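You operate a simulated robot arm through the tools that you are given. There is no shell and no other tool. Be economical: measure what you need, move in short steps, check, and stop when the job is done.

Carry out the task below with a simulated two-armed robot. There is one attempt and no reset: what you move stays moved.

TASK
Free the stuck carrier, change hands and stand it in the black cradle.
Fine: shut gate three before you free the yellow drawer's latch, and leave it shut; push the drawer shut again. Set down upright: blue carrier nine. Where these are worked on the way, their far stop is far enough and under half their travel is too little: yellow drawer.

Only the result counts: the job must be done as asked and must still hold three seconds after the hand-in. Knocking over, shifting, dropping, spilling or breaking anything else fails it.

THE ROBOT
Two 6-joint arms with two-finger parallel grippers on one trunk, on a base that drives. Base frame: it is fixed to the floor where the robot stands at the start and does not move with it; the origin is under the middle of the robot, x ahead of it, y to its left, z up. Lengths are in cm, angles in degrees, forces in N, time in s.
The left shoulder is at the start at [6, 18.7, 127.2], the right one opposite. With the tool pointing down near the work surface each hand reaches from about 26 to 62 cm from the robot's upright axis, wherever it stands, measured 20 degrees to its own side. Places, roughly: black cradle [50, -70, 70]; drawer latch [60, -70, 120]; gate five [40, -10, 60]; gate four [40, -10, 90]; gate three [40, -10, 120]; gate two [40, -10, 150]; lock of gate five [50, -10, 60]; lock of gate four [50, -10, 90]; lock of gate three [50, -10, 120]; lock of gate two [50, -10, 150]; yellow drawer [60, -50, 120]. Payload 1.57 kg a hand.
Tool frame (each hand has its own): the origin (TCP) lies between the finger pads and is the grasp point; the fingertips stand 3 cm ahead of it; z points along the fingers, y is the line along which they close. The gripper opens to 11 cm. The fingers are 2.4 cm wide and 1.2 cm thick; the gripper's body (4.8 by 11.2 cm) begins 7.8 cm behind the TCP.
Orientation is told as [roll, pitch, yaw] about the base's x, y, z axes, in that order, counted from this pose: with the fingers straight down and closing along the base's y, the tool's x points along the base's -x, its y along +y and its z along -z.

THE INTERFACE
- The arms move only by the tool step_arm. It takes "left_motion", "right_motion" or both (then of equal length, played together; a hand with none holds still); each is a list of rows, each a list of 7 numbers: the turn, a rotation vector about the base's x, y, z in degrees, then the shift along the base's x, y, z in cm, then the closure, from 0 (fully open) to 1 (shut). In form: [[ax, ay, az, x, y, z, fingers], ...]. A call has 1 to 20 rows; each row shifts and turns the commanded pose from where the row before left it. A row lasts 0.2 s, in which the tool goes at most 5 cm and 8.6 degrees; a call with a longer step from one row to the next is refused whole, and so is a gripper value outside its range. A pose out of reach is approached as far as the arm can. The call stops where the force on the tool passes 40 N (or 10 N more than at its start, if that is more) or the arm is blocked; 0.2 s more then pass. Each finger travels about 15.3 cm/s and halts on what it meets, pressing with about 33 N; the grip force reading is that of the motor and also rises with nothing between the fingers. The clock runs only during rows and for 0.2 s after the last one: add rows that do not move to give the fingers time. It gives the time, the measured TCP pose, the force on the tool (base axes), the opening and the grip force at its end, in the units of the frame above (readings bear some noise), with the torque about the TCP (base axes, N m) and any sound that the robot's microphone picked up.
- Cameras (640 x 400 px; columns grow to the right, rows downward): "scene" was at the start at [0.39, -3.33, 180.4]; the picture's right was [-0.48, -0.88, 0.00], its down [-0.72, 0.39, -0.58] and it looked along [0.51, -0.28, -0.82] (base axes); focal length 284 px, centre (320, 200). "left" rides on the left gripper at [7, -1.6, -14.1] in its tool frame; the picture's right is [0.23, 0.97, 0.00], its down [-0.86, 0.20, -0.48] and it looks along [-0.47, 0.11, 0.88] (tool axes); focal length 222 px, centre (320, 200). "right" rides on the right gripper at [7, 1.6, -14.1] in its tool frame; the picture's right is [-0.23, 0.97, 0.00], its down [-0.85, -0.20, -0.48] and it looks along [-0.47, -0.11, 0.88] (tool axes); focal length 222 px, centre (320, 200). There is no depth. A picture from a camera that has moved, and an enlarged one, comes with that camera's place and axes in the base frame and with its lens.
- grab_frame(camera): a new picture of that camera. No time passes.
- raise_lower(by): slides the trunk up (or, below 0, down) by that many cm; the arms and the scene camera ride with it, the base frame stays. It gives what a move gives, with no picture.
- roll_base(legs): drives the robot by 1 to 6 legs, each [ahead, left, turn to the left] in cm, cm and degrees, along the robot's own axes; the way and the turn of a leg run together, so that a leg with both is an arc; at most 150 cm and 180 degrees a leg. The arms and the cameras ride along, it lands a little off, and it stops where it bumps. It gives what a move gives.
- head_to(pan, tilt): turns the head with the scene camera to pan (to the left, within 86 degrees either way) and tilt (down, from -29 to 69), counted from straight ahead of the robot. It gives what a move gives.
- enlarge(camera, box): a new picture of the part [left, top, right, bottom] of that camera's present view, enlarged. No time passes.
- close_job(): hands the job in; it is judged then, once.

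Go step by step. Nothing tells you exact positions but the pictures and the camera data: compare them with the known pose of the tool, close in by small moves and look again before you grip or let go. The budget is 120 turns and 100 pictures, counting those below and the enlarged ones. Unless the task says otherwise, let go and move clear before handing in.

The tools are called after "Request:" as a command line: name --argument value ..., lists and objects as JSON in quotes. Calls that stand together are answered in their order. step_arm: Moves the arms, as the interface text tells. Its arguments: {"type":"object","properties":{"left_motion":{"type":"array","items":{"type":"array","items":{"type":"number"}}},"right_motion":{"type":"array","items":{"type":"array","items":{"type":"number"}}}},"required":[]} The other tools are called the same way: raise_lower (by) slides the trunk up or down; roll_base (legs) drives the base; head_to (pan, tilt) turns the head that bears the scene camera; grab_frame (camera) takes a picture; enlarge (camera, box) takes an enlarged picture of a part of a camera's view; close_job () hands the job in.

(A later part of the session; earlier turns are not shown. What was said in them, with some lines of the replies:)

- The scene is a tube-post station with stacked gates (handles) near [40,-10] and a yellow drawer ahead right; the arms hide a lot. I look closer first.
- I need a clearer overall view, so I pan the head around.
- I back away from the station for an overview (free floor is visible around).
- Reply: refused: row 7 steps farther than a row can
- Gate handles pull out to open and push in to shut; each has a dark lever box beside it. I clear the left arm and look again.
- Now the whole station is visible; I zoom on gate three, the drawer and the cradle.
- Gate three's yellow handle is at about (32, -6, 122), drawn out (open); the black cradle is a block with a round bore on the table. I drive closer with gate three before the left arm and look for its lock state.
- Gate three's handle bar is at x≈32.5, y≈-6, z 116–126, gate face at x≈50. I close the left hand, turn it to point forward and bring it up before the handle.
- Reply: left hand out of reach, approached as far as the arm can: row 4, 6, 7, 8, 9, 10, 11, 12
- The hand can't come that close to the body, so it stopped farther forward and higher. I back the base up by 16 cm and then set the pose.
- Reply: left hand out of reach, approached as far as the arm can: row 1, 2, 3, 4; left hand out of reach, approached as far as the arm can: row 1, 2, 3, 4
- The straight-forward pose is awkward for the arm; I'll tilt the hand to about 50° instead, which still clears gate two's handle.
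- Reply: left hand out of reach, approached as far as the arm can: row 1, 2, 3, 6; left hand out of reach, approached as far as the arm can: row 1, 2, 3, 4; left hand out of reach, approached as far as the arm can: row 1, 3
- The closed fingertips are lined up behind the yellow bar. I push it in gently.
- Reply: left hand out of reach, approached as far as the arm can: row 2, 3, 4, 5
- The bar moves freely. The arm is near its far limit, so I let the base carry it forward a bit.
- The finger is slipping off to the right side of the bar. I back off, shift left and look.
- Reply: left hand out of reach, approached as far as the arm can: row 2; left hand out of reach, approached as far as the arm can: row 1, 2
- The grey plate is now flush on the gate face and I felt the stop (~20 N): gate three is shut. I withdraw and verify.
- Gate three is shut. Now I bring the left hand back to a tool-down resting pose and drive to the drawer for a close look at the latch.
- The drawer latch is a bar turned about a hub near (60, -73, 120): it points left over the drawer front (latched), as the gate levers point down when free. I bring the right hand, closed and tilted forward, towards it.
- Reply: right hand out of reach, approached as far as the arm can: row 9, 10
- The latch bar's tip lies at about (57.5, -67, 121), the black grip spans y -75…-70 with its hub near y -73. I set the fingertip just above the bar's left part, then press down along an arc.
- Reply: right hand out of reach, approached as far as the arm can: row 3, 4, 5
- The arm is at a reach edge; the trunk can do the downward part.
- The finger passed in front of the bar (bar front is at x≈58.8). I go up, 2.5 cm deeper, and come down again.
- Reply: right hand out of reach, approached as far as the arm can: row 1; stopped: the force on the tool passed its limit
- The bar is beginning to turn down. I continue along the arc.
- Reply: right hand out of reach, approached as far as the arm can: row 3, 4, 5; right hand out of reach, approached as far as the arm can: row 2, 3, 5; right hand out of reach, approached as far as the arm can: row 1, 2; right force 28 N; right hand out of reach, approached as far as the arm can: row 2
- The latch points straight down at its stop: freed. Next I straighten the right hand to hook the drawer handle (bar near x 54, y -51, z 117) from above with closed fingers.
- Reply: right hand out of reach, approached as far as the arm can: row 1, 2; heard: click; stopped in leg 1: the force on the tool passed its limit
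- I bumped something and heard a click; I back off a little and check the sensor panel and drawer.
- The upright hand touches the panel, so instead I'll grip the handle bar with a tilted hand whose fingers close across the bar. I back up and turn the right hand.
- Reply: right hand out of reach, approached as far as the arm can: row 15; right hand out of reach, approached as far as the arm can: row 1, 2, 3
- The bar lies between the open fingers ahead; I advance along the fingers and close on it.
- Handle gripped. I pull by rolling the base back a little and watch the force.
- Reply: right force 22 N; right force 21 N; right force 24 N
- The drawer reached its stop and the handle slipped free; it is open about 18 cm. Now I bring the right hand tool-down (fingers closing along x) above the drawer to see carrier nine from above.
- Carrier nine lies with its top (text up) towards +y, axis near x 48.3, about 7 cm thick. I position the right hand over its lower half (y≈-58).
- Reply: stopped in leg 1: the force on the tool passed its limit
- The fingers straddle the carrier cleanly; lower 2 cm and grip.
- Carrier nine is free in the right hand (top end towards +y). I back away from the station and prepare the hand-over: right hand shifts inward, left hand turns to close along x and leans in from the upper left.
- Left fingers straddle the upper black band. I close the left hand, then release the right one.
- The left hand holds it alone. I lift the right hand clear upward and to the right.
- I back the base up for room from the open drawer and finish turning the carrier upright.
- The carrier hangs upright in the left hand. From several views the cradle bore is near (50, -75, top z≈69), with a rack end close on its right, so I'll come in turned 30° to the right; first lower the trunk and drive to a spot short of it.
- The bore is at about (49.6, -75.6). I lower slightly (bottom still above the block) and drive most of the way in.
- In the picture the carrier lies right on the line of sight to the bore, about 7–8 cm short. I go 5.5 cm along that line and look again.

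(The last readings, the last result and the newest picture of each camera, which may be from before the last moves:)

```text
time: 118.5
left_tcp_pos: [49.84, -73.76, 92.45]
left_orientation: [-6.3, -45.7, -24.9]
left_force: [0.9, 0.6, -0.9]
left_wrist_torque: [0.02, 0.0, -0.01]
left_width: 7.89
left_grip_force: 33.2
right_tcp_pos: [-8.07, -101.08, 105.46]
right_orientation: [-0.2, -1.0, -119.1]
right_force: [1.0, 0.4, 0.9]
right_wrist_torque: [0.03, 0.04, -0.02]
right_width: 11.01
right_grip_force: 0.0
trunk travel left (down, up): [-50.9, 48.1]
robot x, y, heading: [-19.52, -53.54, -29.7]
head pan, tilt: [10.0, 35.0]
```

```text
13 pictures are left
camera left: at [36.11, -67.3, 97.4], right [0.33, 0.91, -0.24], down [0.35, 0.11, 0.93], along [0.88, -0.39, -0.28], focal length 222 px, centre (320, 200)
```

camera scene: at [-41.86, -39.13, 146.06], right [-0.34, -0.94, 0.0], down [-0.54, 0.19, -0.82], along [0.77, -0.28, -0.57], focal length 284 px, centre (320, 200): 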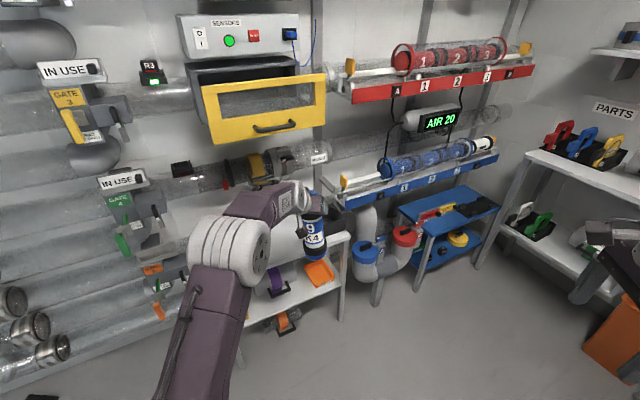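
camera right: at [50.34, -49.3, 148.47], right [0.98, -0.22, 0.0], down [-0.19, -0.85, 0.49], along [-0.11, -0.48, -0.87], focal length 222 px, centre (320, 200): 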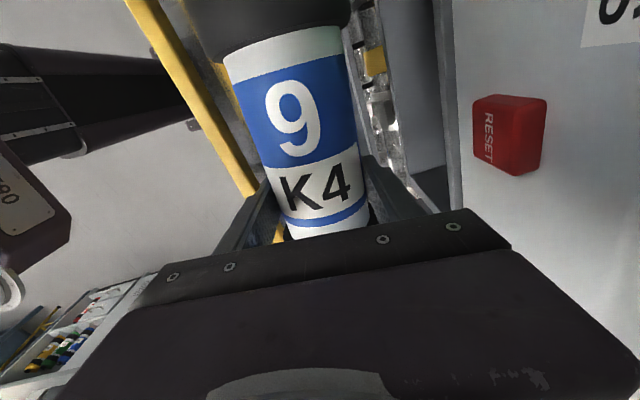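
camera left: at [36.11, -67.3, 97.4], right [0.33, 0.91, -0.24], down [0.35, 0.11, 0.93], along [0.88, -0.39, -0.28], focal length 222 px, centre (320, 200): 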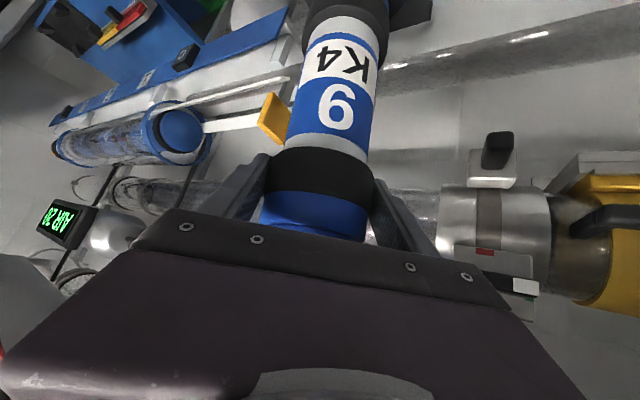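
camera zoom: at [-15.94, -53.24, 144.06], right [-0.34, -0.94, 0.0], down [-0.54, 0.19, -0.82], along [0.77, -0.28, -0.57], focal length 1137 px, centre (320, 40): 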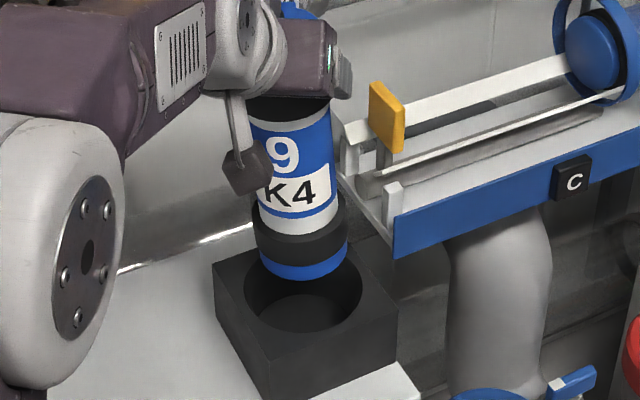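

Bore (≈10 cm wide) and the carrier bottom (≈7.5 cm) look nearly aligned; I lower 3 cm and compare again.

Request:
raise_lower --by -3

Request:
enlarge --camera "scene" --box '[260, 180, 380, 280]'

```text
time: 119.3
left_tcp_pos: [49.69, -73.68, 90.16]
left_orientation: [-6.3, -46.5, -24.9]
left_force: [0.5, -0.7, 20.3]
left_wrist_torque: [0.02, -0.81, -0.04]
left_width: 7.9
left_grip_force: 32.5
right_tcp_pos: [-8.39, -100.9, 102.56]
right_orientation: [0.1, -0.8, -119.2]
right_force: [0.1, 0.3, 0.0]
right_wrist_torque: [-0.02, -0.02, -0.01]
right_width: 11.0
right_grip_force: 0.1
trunk travel left (down, up): [-47.9, 51.1]
robot x, y, heading: [-19.42, -53.05, -29.8]
head pan, tilt: [10.0, 35.0]
```

```text
4.00 times, centred on (320, 230) of scene
camera zoom: at [-16.48, -53.08, 141.11], right [-0.34, -0.94, 0.0], down [-0.54, 0.19, -0.82], along [0.77, -0.28, -0.57], focal length 1137 px, centre (320, 80)
```

zoom: 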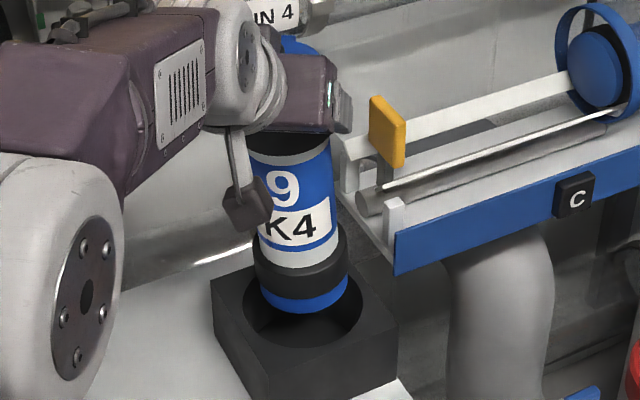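

It touched the rear rim (block top z≈71); the bore is about 2.3 cm nearer. I lift, shift back with the arm and lower again.

Request:
raise_lower --by 2

Request:
step_arm --left_motion '[[0, 0, 0, -0.75, 0.25, 0, 0.8], [0, 0, 0, -0.75, 0.25, 0, 0.8], [0, 0, 0, -0.75, 0.25, 0, 0.8], [0, 0, 0, 0, 0, 0, 0.8]]'

Request:
raise_lower --by -2.5

Request:
enlarge --camera "scene" --box '[260, 180, 380, 280]'

```text
time: 119.9
left_tcp_pos: [49.67, -73.66, 91.4]
left_orientation: [-6.3, -45.6, -24.8]
left_force: [0.0, 0.1, 0.1]
left_wrist_torque: [0.03, 0.02, 0.02]
left_width: 7.9
left_grip_force: 33.1
right_tcp_pos: [-8.21, -101.03, 104.48]
right_orientation: [0.0, -0.7, -119.2]
right_force: [-0.7, 0.1, -0.5]
right_wrist_torque: [0.02, 0.02, 0.01]
right_width: 11.02
right_grip_force: 0.0
trunk travel left (down, up): [-49.9, 49.1]
robot x, y, heading: [-19.54, -53.21, -29.2]
head pan, tilt: [10.0, 35.0]
```

```text
time: 120.9
left_tcp_pos: [47.59, -72.96, 91.55]
left_orientation: [-6.3, -45.9, -24.8]
left_force: [-0.3, -0.7, 0.8]
left_wrist_torque: [0.03, 0.03, 0.0]
left_width: 7.9
left_grip_force: 32.9
right_tcp_pos: [-8.11, -101.06, 104.41]
right_orientation: [-0.2, -0.9, -119.2]
right_force: [0.3, 0.3, -0.1]
right_wrist_torque: [-0.01, -0.03, 0.0]
right_width: 11.01
right_grip_force: 0.1
trunk travel left (down, up): [-49.9, 49.1]
robot x, y, heading: [-19.2, -53.55, -29.8]
head pan, tilt: [10.0, 35.0]
```

```text
time: 121.6
left_tcp_pos: [47.52, -72.93, 89.0]
left_orientation: [-6.2, -45.8, -24.8]
left_force: [0.5, -0.2, 0.1]
left_wrist_torque: [0.02, 0.01, 0.03]
left_width: 7.87
left_grip_force: 33.3
right_tcp_pos: [-8.26, -100.98, 102.01]
right_orientation: [-0.2, -0.8, -119.1]
right_force: [0.1, -0.1, 0.7]
right_wrist_torque: [-0.01, 0.02, -0.01]
right_width: 11.01
right_grip_force: 0.1
trunk travel left (down, up): [-47.4, 51.6]
robot x, y, heading: [-19.13, -53.59, -29.8]
head pan, tilt: [10.0, 35.0]
```

```text
4.00 times, centred on (320, 230) of scene
camera zoom: at [-16.13, -53.17, 140.56], right [-0.34, -0.94, 0.0], down [-0.54, 0.19, -0.82], along [0.77, -0.28, -0.57], focal length 1137 px, centre (320, 80)
```

zoom: 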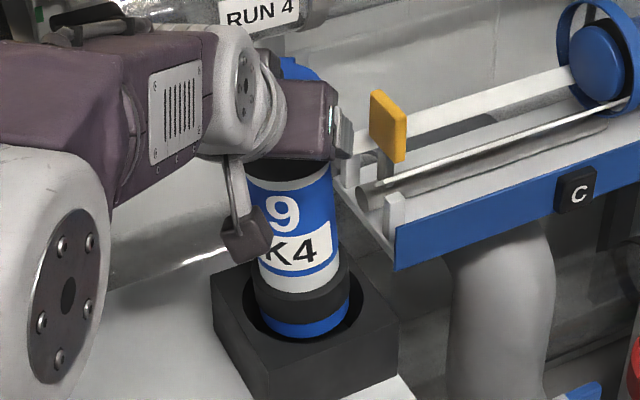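

It is entering the bore without contact. I lower further until it bears on the bottom.

Request:
raise_lower --by -2.5

Request:
raise_lower --by -1.5

```text
time: 122.3
left_tcp_pos: [47.52, -72.94, 86.59]
left_orientation: [-6.3, -45.8, -24.8]
left_force: [0.4, -0.7, -1.1]
left_wrist_torque: [0.06, 0.03, 0.01]
left_width: 7.92
left_grip_force: 32.6
right_tcp_pos: [-8.27, -100.95, 99.5]
right_orientation: [-0.1, -0.8, -119.2]
right_force: [-1.5, 0.7, -0.1]
right_wrist_torque: [0.01, 0.03, 0.0]
right_width: 10.97
right_grip_force: 0.0
trunk travel left (down, up): [-44.9, 54.1]
robot x, y, heading: [-19.02, -52.94, -29.5]
head pan, tilt: [10.0, 35.0]
```

```text
time: 123.0
left_tcp_pos: [47.41, -72.96, 85.03]
left_orientation: [-6.2, -45.8, -24.8]
left_force: [-0.2, 0.0, 0.5]
left_wrist_torque: [0.04, -0.01, -0.02]
left_width: 7.89
left_grip_force: 32.8
right_tcp_pos: [-8.19, -101.0, 97.98]
right_orientation: [0.0, -0.8, -119.1]
right_force: [0.9, -1.1, 0.6]
right_wrist_torque: [0.02, -0.01, -0.01]
right_width: 11.02
right_grip_force: 0.0
trunk travel left (down, up): [-43.4, 55.6]
robot x, y, heading: [-19.49, -52.97, -29.6]
head pan, tilt: [10.0, 35.0]
```

Request:
raise_lower --by -1.2

Request:
raise_lower --by -0.8

Request:
enlarge --camera "scene" --box '[250, 150, 390, 270]'

```text
time: 123.6
left_tcp_pos: [47.58, -73.04, 84.28]
left_orientation: [-6.4, -46.3, -24.8]
left_force: [1.7, -0.2, 11.5]
left_wrist_torque: [0.34, -0.46, -0.01]
left_width: 7.89
left_grip_force: 32.8
right_tcp_pos: [-8.24, -101.09, 96.89]
right_orientation: [0.0, -0.8, -119.2]
right_force: [-0.4, 0.5, -0.8]
right_wrist_torque: [-0.03, 0.0, -0.03]
right_width: 11.0
right_grip_force: 0.1
trunk travel left (down, up): [-42.2, 56.8]
robot x, y, heading: [-19.29, -53.28, -29.5]
head pan, tilt: [10.0, 35.0]
```

```text
time: 124.2
left_tcp_pos: [47.42, -73.07, 83.43]
left_orientation: [-6.4, -46.3, -24.8]
left_force: [2.0, -3.7, 22.1]
left_wrist_torque: [-0.06, -0.61, -0.08]
left_width: 7.9
left_grip_force: 33.0
right_tcp_pos: [-8.51, -101.0, 95.99]
right_orientation: [0.1, -0.8, -119.3]
right_force: [-0.6, 0.5, 0.2]
right_wrist_torque: [0.04, 0.0, -0.02]
right_width: 10.99
right_grip_force: 0.1
trunk travel left (down, up): [-41.4, 57.6]
robot x, y, heading: [-19.77, -53.52, -29.6]
head pan, tilt: [10.0, 35.0]
```

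```text
3.33 times, centred on (320, 210) of scene
camera zoom: at [-16.48, -53.13, 134.58], right [-0.34, -0.94, 0.0], down [-0.54, 0.19, -0.82], along [0.77, -0.28, -0.57], focal length 948 px, centre (320, 167)
```

zoom: 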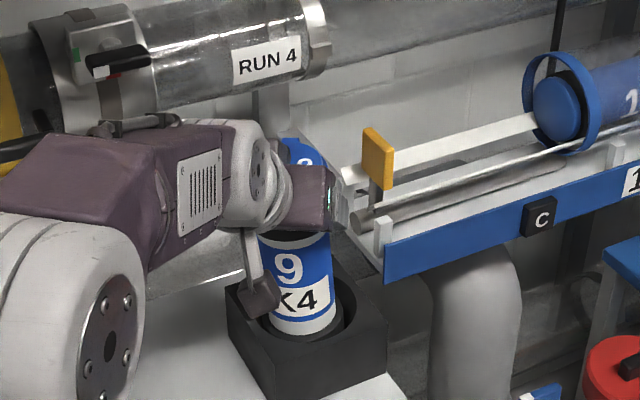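

The carrier stands on the bore's bottom (22 N). I open the left hand a little and check that it stays put.

Request:
raise_lower --by 0.6

Request:
step_arm --left_motion '[[0, 0, 0, 0, 0, 0, 0.25], [0, 0, 0, 0, 0, 0, 0.18], [0, 0, 0, 0, 0, 0, 0.13], [0, 0, 0, 0, 0, 0, 0.13]]'

Request:
enlarge --camera "scene" --box '[250, 150, 390, 270]'

```text
time: 124.7
left_tcp_pos: [47.41, -72.74, 83.34]
left_orientation: [-6.2, -45.4, -24.8]
left_force: [-0.2, -1.8, 3.2]
left_wrist_torque: [-0.07, -0.1, -0.04]
left_width: 7.86
left_grip_force: 32.3
right_tcp_pos: [-8.16, -101.09, 96.54]
right_orientation: [0.0, -0.7, -119.3]
right_force: [0.4, -0.4, 0.3]
right_wrist_torque: [0.01, 0.02, 0.03]
right_width: 11.02
right_grip_force: 0.0
trunk travel left (down, up): [-42.0, 57.0]
robot x, y, heading: [-19.11, -53.25, -29.6]
head pan, tilt: [10.0, 35.0]
```

```text
time: 125.7
left_tcp_pos: [47.55, -72.99, 83.57]
left_orientation: [-6.4, -45.8, -24.8]
left_force: [-0.5, 0.0, 0.5]
left_wrist_torque: [0.0, 0.02, 0.03]
left_width: 9.64
left_grip_force: 0.5
right_tcp_pos: [-8.35, -100.94, 96.55]
right_orientation: [-0.1, -0.8, -119.2]
right_force: [-0.3, 0.0, -0.4]
right_wrist_torque: [0.01, 0.0, -0.03]
right_width: 10.99
right_grip_force: 0.1
trunk travel left (down, up): [-42.0, 57.0]
robot x, y, heading: [-19.23, -53.3, -29.7]
head pan, tilt: [10.0, 35.0]
```

```text
3.33 times, centred on (320, 210) of scene
camera zoom: at [-16.14, -53.18, 135.16], right [-0.34, -0.94, 0.0], down [-0.54, 0.19, -0.82], along [0.77, -0.28, -0.57], focal length 948 px, centre (320, 167)
```

zoom: 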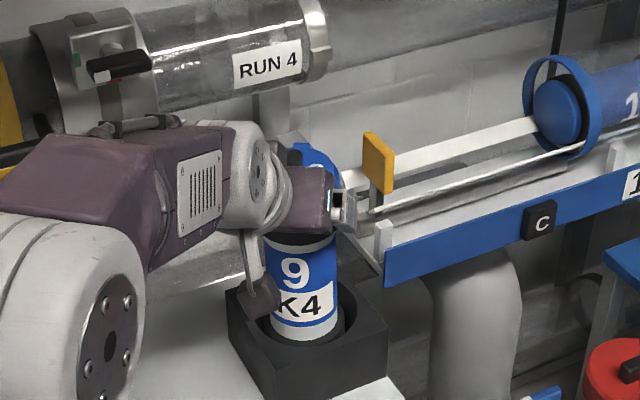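

It stands upright on its own. I withdraw the left hand along its finger direction, then back the base.

Request:
step_arm --left_motion '[[0, 0, 0, -0.9, 0.6, 1.0, 0.1], [0, 0, 0, -1.2, 0.8, 1.4, 0.1], [0, 0, 0, -1.2, 0.8, 1.4, 0.1], [0, 0, 0, -1.2, 0.8, 1.4, 0.1], [0, 0, 0, 0, 0, 0, 0.1]]'

```text
time: 126.9
left_tcp_pos: [43.19, -69.92, 88.76]
left_orientation: [-6.2, -45.8, -24.8]
left_force: [-0.1, 0.3, 0.1]
left_wrist_torque: [-0.01, -0.05, -0.02]
left_width: 9.9
left_grip_force: 0.2
right_tcp_pos: [-8.15, -101.03, 96.48]
right_orientation: [-0.1, -0.8, -119.1]
right_force: [-0.3, 0.2, -0.2]
right_wrist_torque: [0.0, 0.0, 0.02]
right_width: 11.0
right_grip_force: 0.0
trunk travel left (down, up): [-42.0, 57.0]
robot x, y, heading: [-19.04, -53.47, -29.4]
head pan, tilt: [10.0, 35.0]
```

Request:
roll_base --legs '[[-35, 0, 0], [0, 0, 29.5]]'

Request:
raise_lower --by 43

Request:
step_arm --left_motion '[[0, 5, 0, -3.2, 1, 1.5, 0], [0, 5, 0, -3.2, 1, 1.5, 0], [0, 5, 0, -3.2, 1, 1.5, 0], [0, 5, 0, -3.2, 1, 1.5, 0], [0, 5, 0, -3.2, 1, 1.5, 0], [0, 5, 0, -3.2, 1, 1.5, 0], [0, 5, 0, -3.2, 1, 1.5, 0], [0, 5, 0, -3.2, 1, 1.5, 0], [0, 5, 0, -3.2, 1, 1.5, 0], [0, 0, 0, -3.2, 1, 0, 0], [0, 0, 0, -3.2, 1, 0, 0], [0, 0, 0, -3.2, 1, 0, 0]]'

Request:
step_arm --right_motion '[[0, 0, 0, 3.1, 3.4, -1.4, 0.5], [0, 0, 0, 3.1, 3.4, -1.4, 0.5], [0, 0, 0, 3.1, 3.4, -1.4, 0.5], [0, 0, 0, 3.1, 3.4, -1.4, 0.5], [0, 0, 0, 3.1, 3.4, -1.4, 0.5], [0, 0, 0, 3.1, 3.4, -1.4, 0.5], [0, -7, 0, 3, 0.5, -1.8, 0.5], [0, -7, 0, 3, 0.5, -1.8, 0.5], [0, -7, 0, 3, 0.5, -1.8, 0.5], [0, -7, 0, 3, 0.5, -1.8, 0.5], [0, -7, 0, 3, 0.5, -1.8, 0.5], [0, -7, 0, 3, 0.5, -1.8, 0.5], [0, -7, 0, 3, 0.5, -1.8, 0.5], [0, 0, 0, 0, 0, 0, 0.5]]'

Request:
grab_frame --camera "scene"

```text
time: 130.6
left_tcp_pos: [12.42, -19.33, 88.81]
left_orientation: [-6.3, -45.9, 5.0]
left_force: [-0.3, -0.7, 0.1]
left_wrist_torque: [-0.01, 0.01, 0.01]
left_width: 9.9
left_grip_force: 0.1
right_tcp_pos: [-16.67, -71.8, 96.64]
right_orientation: [-0.1, -0.9, -89.4]
right_force: [0.4, 0.3, 0.9]
right_wrist_torque: [0.0, 0.01, 0.0]
right_width: 11.01
right_grip_force: 0.1
trunk travel left (down, up): [-42.0, 57.0]
robot x, y, heading: [-49.7, -36.28, 0.1]
head pan, tilt: [10.0, 35.0]
```

```text
refused: 43 is not a number from -40 to 40
```

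```text
time: 133.2
left_tcp_pos: [-26.05, -7.5, 102.3]
left_orientation: [-2.7, -0.9, 3.5]
left_force: [0.3, -0.6, 0.1]
left_wrist_torque: [-0.02, -0.04, 0.01]
left_width: 11.01
left_grip_force: 0.0
right_tcp_pos: [-16.78, -71.89, 96.47]
right_orientation: [0.1, -0.9, -89.3]
right_force: [-1.3, 0.1, -0.4]
right_wrist_torque: [0.02, -0.02, 0.02]
right_width: 11.03
right_grip_force: 0.1
trunk travel left (down, up): [-42.0, 57.0]
robot x, y, heading: [-50.17, -35.63, 0.1]
head pan, tilt: [10.0, 35.0]
```

```text
time: 136.2
left_tcp_pos: [-25.85, -7.43, 102.38]
left_orientation: [-2.8, -0.9, 3.5]
left_force: [0.4, 0.0, -0.1]
left_wrist_torque: [-0.02, -0.01, -0.02]
left_width: 10.99
left_grip_force: 0.1
right_tcp_pos: [22.9, -47.97, 75.54]
right_orientation: [49.0, -1.0, -90.2]
right_force: [-0.2, -0.6, -0.7]
right_wrist_torque: [0.02, -0.04, 0.0]
right_width: 5.52
right_grip_force: 0.0
trunk travel left (down, up): [-42.0, 57.0]
robot x, y, heading: [-49.97, -35.94, 0.0]
head pan, tilt: [10.0, 35.0]
```

```text
8 pictures are left
camera scene: at [-47.25, -34.31, 135.17], right [0.18, -0.98, 0.0], down [-0.56, -0.1, -0.82], along [0.81, 0.14, -0.57], focal length 284 px, centre (320, 200)
```

scene: 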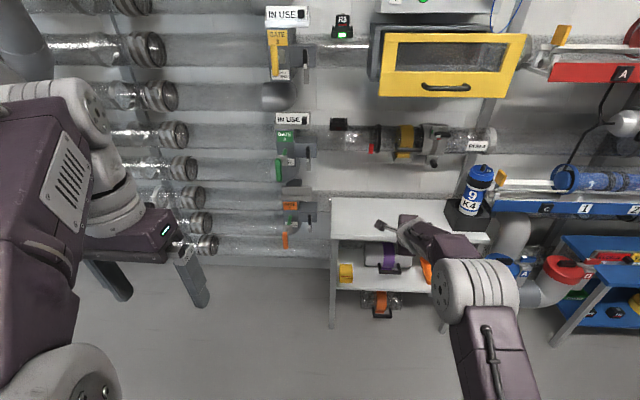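

Carrier nine stands in the cradle. Now I raise the trunk to grip the drawer handle again and push it shut.

Request:
raise_lower --by 40

Request:
raise_lower --by 2.5

Request:
roll_base --legs '[[5, -3.8, 0]]'

Request:
grab_frame --camera "right"

```text
time: 140.1
left_tcp_pos: [-25.93, -7.45, 142.42]
left_orientation: [-2.8, -0.8, 3.5]
left_force: [0.0, -0.3, -0.3]
left_wrist_torque: [-0.01, 0.02, 0.0]
left_width: 11.01
left_grip_force: 0.0
right_tcp_pos: [22.83, -47.95, 115.43]
right_orientation: [48.9, -1.0, -90.3]
right_force: [-0.2, 0.2, -0.1]
right_wrist_torque: [0.02, -0.01, -0.01]
right_width: 5.5
right_grip_force: 0.0
trunk travel left (down, up): [-82.0, 17.0]
robot x, y, heading: [-50.1, -36.11, 0.2]
head pan, tilt: [10.0, 35.0]
```

```text
time: 140.8
left_tcp_pos: [-25.89, -7.46, 144.89]
left_orientation: [-2.8, -0.9, 3.5]
left_force: [-0.2, -0.3, -0.7]
left_wrist_torque: [0.01, 0.01, 0.02]
left_width: 11.01
left_grip_force: 0.1
right_tcp_pos: [22.94, -48.08, 117.99]
right_orientation: [48.9, -1.0, -90.4]
right_force: [0.2, 0.9, -0.4]
right_wrist_torque: [0.01, 0.0, 0.01]
right_width: 5.47
right_grip_force: 0.1
trunk travel left (down, up): [-84.5, 14.5]
robot x, y, heading: [-50.2, -35.91, -0.1]
head pan, tilt: [10.0, 35.0]
```

```text
time: 141.8
left_tcp_pos: [-21.85, -10.5, 144.88]
left_orientation: [-2.9, -1.2, 3.5]
left_force: [-1.2, 0.1, -0.5]
left_wrist_torque: [-0.05, -0.09, 0.01]
left_width: 11.01
left_grip_force: 0.1
right_tcp_pos: [27.25, -51.07, 118.62]
right_orientation: [49.2, -1.2, -90.1]
right_force: [-0.3, 0.3, 0.6]
right_wrist_torque: [-0.02, -0.04, -0.01]
right_width: 5.49
right_grip_force: 0.1
trunk travel left (down, up): [-84.5, 14.5]
robot x, y, heading: [-45.12, -39.45, 0.2]
head pan, tilt: [10.0, 35.0]
```

```text
7 pictures are left
camera right: at [17.79, -43.81, 128.85], right [0.63, -0.21, 0.74], down [-0.5, -0.85, 0.18], along [0.59, -0.48, -0.64], focal length 222 px, centre (320, 200)
```

right: 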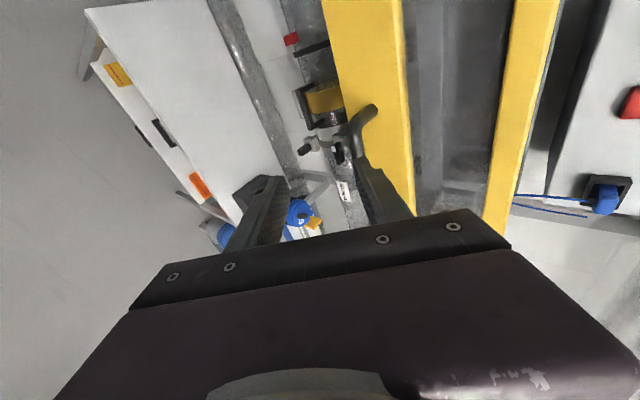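

Request:
roll_base --legs '[[6, 0, 0]]'

Request:
step_arm --right_motion '[[0, 0, 0, 0, 0, 0, 0.5]]'

Request:
grab_frame --camera "right"

```text
time: 142.7
left_tcp_pos: [-15.79, -11.16, 145.08]
left_orientation: [-2.7, -1.4, 3.6]
left_force: [-1.2, -0.1, -0.4]
left_wrist_torque: [0.02, -0.06, -0.02]
left_width: 11.0
left_grip_force: 0.1
right_tcp_pos: [33.31, -51.78, 118.46]
right_orientation: [49.3, -0.9, -90.1]
right_force: [-0.4, 0.9, 0.4]
right_wrist_torque: [0.03, -0.05, 0.0]
right_width: 5.48
right_grip_force: 0.1
trunk travel left (down, up): [-84.5, 14.5]
robot x, y, heading: [-39.02, -39.77, 0.4]
head pan, tilt: [10.0, 35.0]
```

```text
time: 143.1
left_tcp_pos: [-14.93, -11.02, 144.98]
left_orientation: [-2.8, -0.9, 3.6]
left_force: [0.7, 0.1, -0.1]
left_wrist_torque: [0.03, -0.01, 0.03]
left_width: 11.02
left_grip_force: 0.1
right_tcp_pos: [34.05, -51.58, 118.08]
right_orientation: [48.9, -1.0, -90.1]
right_force: [-0.2, -0.1, 0.4]
right_wrist_torque: [0.0, 0.01, 0.04]
right_width: 5.48
right_grip_force: 0.2
trunk travel left (down, up): [-84.5, 14.5]
robot x, y, heading: [-38.98, -39.94, 0.1]
head pan, tilt: [10.0, 35.0]
```

```text
6 pictures are left
camera right: at [24.58, -44.27, 128.38], right [0.64, -0.22, 0.74], down [-0.49, -0.85, 0.18], along [0.59, -0.48, -0.65], focal length 222 px, centre (320, 200)
```

right: 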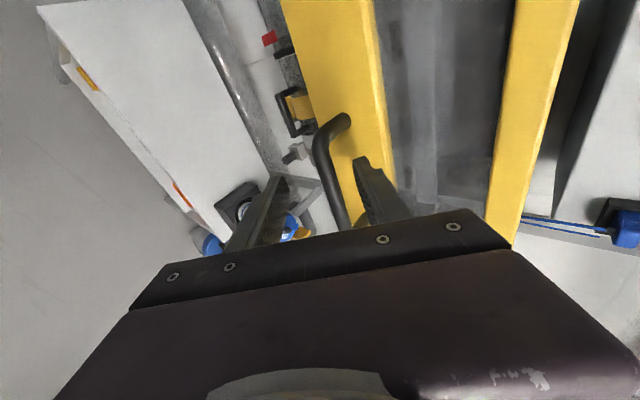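

Request:
step_arm --right_motion '[[0, 0, 0, 0.9, 0, -0.3, 0.5], [0, 0, 0, 0.8, 0, -0.4, 0.5], [0, 0, 0, 0, 0, 0, 0.7], [0, 0, 0, 0, 0, 0, 0.9], [0, 0, 0, 0, 0, 0, 1], [0, 0, 0, 0, 0, 0, 1]]'

```text
time: 144.5
left_tcp_pos: [-15.15, -11.2, 144.8]
left_orientation: [-2.7, -1.0, 3.6]
left_force: [-0.1, -0.5, 0.9]
left_wrist_torque: [0.02, 0.0, -0.01]
left_width: 10.98
left_grip_force: 0.0
right_tcp_pos: [35.43, -51.65, 117.4]
right_orientation: [49.1, -1.0, -90.0]
right_force: [0.2, -2.7, 5.0]
right_wrist_torque: [-0.9, -0.21, 0.33]
right_width: 1.58
right_grip_force: 30.8
trunk travel left (down, up): [-84.5, 14.5]
robot x, y, heading: [-39.06, -39.71, 0.4]
head pan, tilt: [10.0, 35.0]
```

Handle gripped again (closed position was TCP x≈52.9). I push with the base in steps.

Request:
roll_base --legs '[[6, 0, 0]]'

Request:
roll_base --legs '[[6, 0.3, 0]]'

Request:
roll_base --legs '[[4, 0, 0]]'

```text
time: 145.5
left_tcp_pos: [-9.74, -10.58, 144.76]
left_orientation: [-3.0, -1.2, 3.8]
left_force: [-0.7, 0.0, -0.7]
left_wrist_torque: [-0.02, -0.01, 0.02]
left_width: 11.02
left_grip_force: 0.1
right_tcp_pos: [40.89, -50.92, 117.56]
right_orientation: [48.9, -1.2, -90.0]
right_force: [-5.6, 21.5, -1.4]
right_wrist_torque: [-0.36, 0.0, 0.74]
right_width: 1.54
right_grip_force: 31.7
trunk travel left (down, up): [-84.5, 14.5]
robot x, y, heading: [-33.19, -39.81, 0.3]
head pan, tilt: [10.0, 35.0]
```

```text
time: 146.5
left_tcp_pos: [-4.13, -10.07, 144.74]
left_orientation: [-3.0, -1.3, 3.8]
left_force: [-0.2, -0.4, -0.1]
left_wrist_torque: [0.03, -0.07, -0.01]
left_width: 11.02
left_grip_force: 0.1
right_tcp_pos: [46.63, -50.35, 117.48]
right_orientation: [48.9, -1.2, -89.9]
right_force: [-6.6, 21.0, 7.7]
right_wrist_torque: [-0.44, -0.15, 0.75]
right_width: 1.57
right_grip_force: 31.9
trunk travel left (down, up): [-84.5, 14.5]
robot x, y, heading: [-27.18, -39.74, 0.3]
head pan, tilt: [10.0, 35.0]
```

```text
time: 147.3
left_tcp_pos: [-0.12, -10.01, 144.91]
left_orientation: [-3.0, -1.3, 3.8]
left_force: [-0.7, -0.1, -0.4]
left_wrist_torque: [0.01, -0.06, 0.03]
left_width: 11.02
left_grip_force: 0.1
right_tcp_pos: [50.53, -50.3, 117.36]
right_orientation: [48.6, -1.3, -89.7]
right_force: [-4.8, 19.8, 9.1]
right_wrist_torque: [-0.52, -0.17, 0.66]
right_width: 1.51
right_grip_force: 30.6
trunk travel left (down, up): [-84.5, 14.5]
robot x, y, heading: [-23.07, -39.35, 0.2]
head pan, tilt: [10.0, 35.0]
```

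Request:
roll_base --legs '[[2, -0.2, 0]]'

Request:
step_arm --right_motion '[[0, 0, 0, 0.5, 0, 0, 1], [0, 0, 0, 0.5, 0, 0, 1], [0, 0, 0, 0.5, 0, 0, 1], [0, 0, 0, 0.5, 0, 0, 1]]'

Request:
enlarge --camera "right" --box '[200, 0, 520, 220]'

```text
time: 148.1
left_tcp_pos: [2.3, -10.22, 144.78]
left_orientation: [-3.0, -1.1, 3.8]
left_force: [-0.7, 0.3, 0.3]
left_wrist_torque: [0.04, 0.0, 0.05]
left_width: 10.99
left_grip_force: 0.0
right_tcp_pos: [53.1, -50.08, 117.1]
right_orientation: [48.6, -1.1, -89.5]
right_force: [-0.8, 18.0, 11.1]
right_wrist_torque: [-0.2, -0.11, 1.06]
right_width: 1.55
right_grip_force: 31.4
trunk travel left (down, up): [-84.5, 14.5]
robot x, y, heading: [-20.94, -39.5, 0.4]
head pan, tilt: [10.0, 35.0]
```

```text
time: 149.0
left_tcp_pos: [1.7, -10.83, 145.04]
left_orientation: [-2.8, -1.3, 3.8]
left_force: [0.7, -0.5, -0.2]
left_wrist_torque: [0.02, 0.04, -0.01]
left_width: 10.98
left_grip_force: 0.0
right_tcp_pos: [53.65, -50.56, 116.51]
right_orientation: [47.8, -1.2, -89.6]
right_force: [-22.1, 1.3, 8.0]
right_wrist_torque: [-0.49, -0.02, 0.63]
right_width: 1.53
right_grip_force: 31.2
trunk travel left (down, up): [-84.5, 14.5]
robot x, y, heading: [-21.05, -39.18, 0.3]
head pan, tilt: [10.0, 35.0]
stopped in row 4 (right hand): the force on the tool passed its limit (the readings are from after the stop); the commanded pose is now the measured one
```

```text
1.82 times, centred on (360, 110) of right
camera zoom: at [44.4, -43.26, 127.27], right [0.66, -0.21, 0.73], down [-0.48, -0.86, 0.19], along [0.58, -0.48, -0.66], focal length 404 px, centre (247, 364)
```

zoom: 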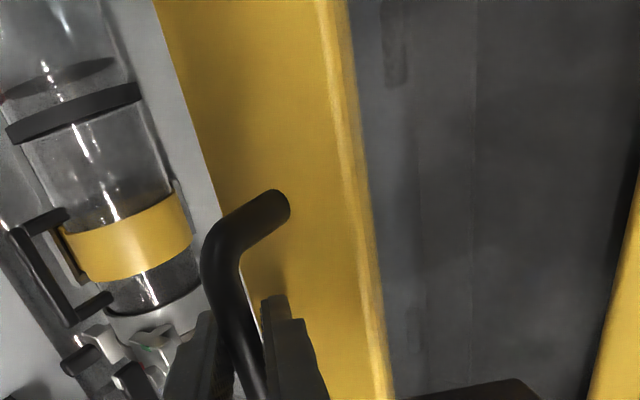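

The drawer is at its closed stop (-22 N). I release and withdraw along the fingers, then check everything.

Request:
step_arm --right_motion '[[0, 0, 0, 0, 0, 0, 0.7], [0, 0, 0, 0, 0, 0, 0.5], [0, 0, 0, 0, 0, 0, 0.5], [0, 0, 0, -1, 0, 0.8, 0.5], [0, 0, 0, -1.5, 0, 1.3, 0.5], [0, 0, 0, -2, 0, 1.7, 0.5], [0, 0, 0, -2, 0, 1.7, 0.5]]'

Request:
roll_base --legs '[[-30, 0, 0]]'

Request:
head_to --pan -5 --tilt 38

Request:
grab_frame --camera "scene"

```text
time: 150.6
left_tcp_pos: [2.49, -10.81, 144.9]
left_orientation: [-2.6, -0.9, 3.8]
left_force: [0.1, 1.0, -0.1]
left_wrist_torque: [0.0, 0.01, 0.01]
left_width: 11.02
left_grip_force: 0.0
right_tcp_pos: [47.69, -50.6, 121.8]
right_orientation: [47.7, -1.0, -89.6]
right_force: [-0.3, -0.6, -0.4]
right_wrist_torque: [0.01, 0.01, -0.01]
right_width: 5.5
right_grip_force: 0.1
trunk travel left (down, up): [-84.5, 14.5]
robot x, y, heading: [-21.09, -39.35, 0.3]
head pan, tilt: [10.0, 35.0]
```

```text
time: 152.7
left_tcp_pos: [-27.92, -11.04, 144.97]
left_orientation: [-2.8, -0.9, 4.0]
left_force: [0.6, 0.3, 0.1]
left_wrist_torque: [-0.01, 0.01, -0.02]
left_width: 11.01
left_grip_force: 0.1
right_tcp_pos: [17.41, -50.74, 121.65]
right_orientation: [47.4, -1.1, -89.4]
right_force: [-1.1, 0.6, -0.5]
right_wrist_torque: [-0.01, 0.04, -0.01]
right_width: 5.51
right_grip_force: 0.0
trunk travel left (down, up): [-84.5, 14.5]
robot x, y, heading: [-51.6, -40.12, 0.7]
head pan, tilt: [10.0, 35.0]
```

```text
time: 153.4
left_tcp_pos: [-28.23, -11.02, 144.96]
left_orientation: [-2.8, -1.0, 4.0]
left_force: [0.6, -0.4, -0.1]
left_wrist_torque: [0.0, 0.01, -0.03]
left_width: 11.02
left_grip_force: 0.2
right_tcp_pos: [17.11, -50.58, 121.84]
right_orientation: [47.6, -1.1, -89.4]
right_force: [-0.4, -0.7, -0.1]
right_wrist_torque: [-0.04, 0.03, -0.01]
right_width: 5.5
right_grip_force: 0.2
trunk travel left (down, up): [-84.5, 14.5]
robot x, y, heading: [-51.45, -39.71, 0.3]
head pan, tilt: [-5.0, 38.0]
```

```text
4 pictures are left
camera scene: at [-49.27, -40.33, 177.21], right [-0.08, -1.0, 0.0], down [-0.61, 0.05, -0.79], along [0.79, -0.06, -0.62], focal length 284 px, centre (320, 200)
```

scene: 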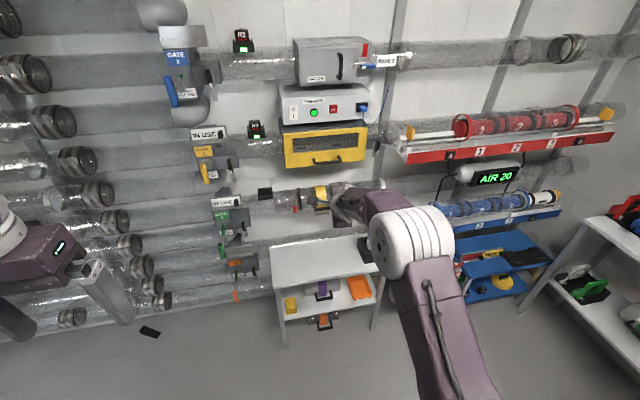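

Request:
enlarge --camera "scene" --box '[180, 30, 420, 200]'

Request:
roll_base --legs '[[0, 25, 0]]'

Request:
grab_frame --camera "scene"

```text
2.35 times, centred on (300, 115) of scene
camera zoom: at [-49.27, -40.33, 177.21], right [-0.08, -1.0, 0.0], down [-0.61, 0.05, -0.79], along [0.79, -0.06, -0.62], focal length 669 px, centre (367, 400)
```

zoom: 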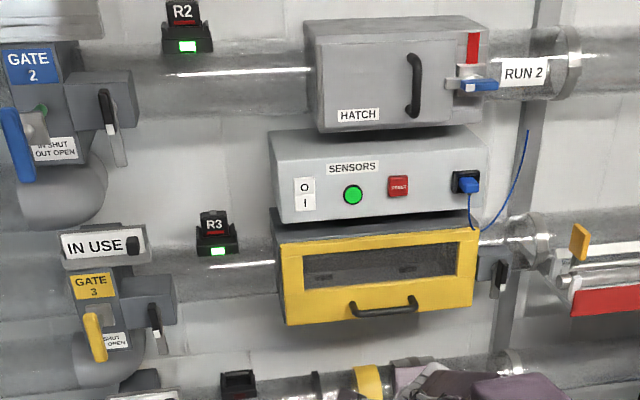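

```text
time: 155.2
left_tcp_pos: [-28.51, 13.14, 144.97]
left_orientation: [-2.5, -1.0, 4.1]
left_force: [0.0, -0.2, 0.0]
left_wrist_torque: [0.01, 0.0, -0.01]
left_width: 11.0
left_grip_force: 0.2
right_tcp_pos: [16.82, -26.27, 121.78]
right_orientation: [47.5, -1.0, -89.2]
right_force: [-0.8, -0.4, 0.4]
right_wrist_torque: [0.06, 0.01, 0.0]
right_width: 5.5
right_grip_force: 0.1
trunk travel left (down, up): [-84.5, 14.5]
robot x, y, heading: [-51.95, -15.29, 0.7]
head pan, tilt: [-5.0, 38.0]
```

```text
2 pictures are left
camera scene: at [-49.46, -16.21, 177.21], right [-0.08, -1.0, 0.0], down [-0.61, 0.05, -0.79], along [0.79, -0.06, -0.62], focal length 284 px, centre (320, 200)
```

scene: 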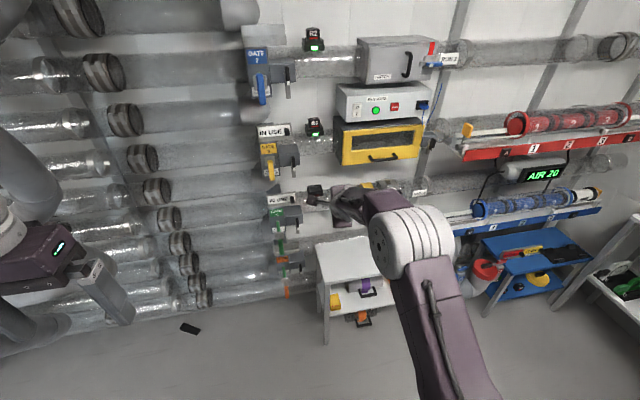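

Gate three is shut, the drawer is shut and empty, and carrier nine was standing upright and free in the cradle when last seen. Both hands are clear, so I hand in.

Request:
close_job

```text
The job is handed in.
```

I handed the job in. Carrier nine is out of the yellow drawer and stands upright in the black cradle.

- **Gate three:** I shut it before freeing the drawer latch, and it was still shut in the last pictures.
- **Yellow drawer:** I pulled it out about 17 cm, until the handle slipped from the grip. I took that as its far stop. After the carrier was out I pushed it back until it hit its closed stop. The latch is still in the freed position.
- **Change of hands:** the right hand lifted the carrier out and the left hand took it over and set it down. My last look at it came after I released it. It then stood free, but the arm hid the cradle in the final pictures.
- **Possible bump:** while reaching for the drawer handle, the right hand hit something near the SENSORS box and I heard a click. I may have pressed its RESET button. The panel's green light stayed on and I saw nothing else change.
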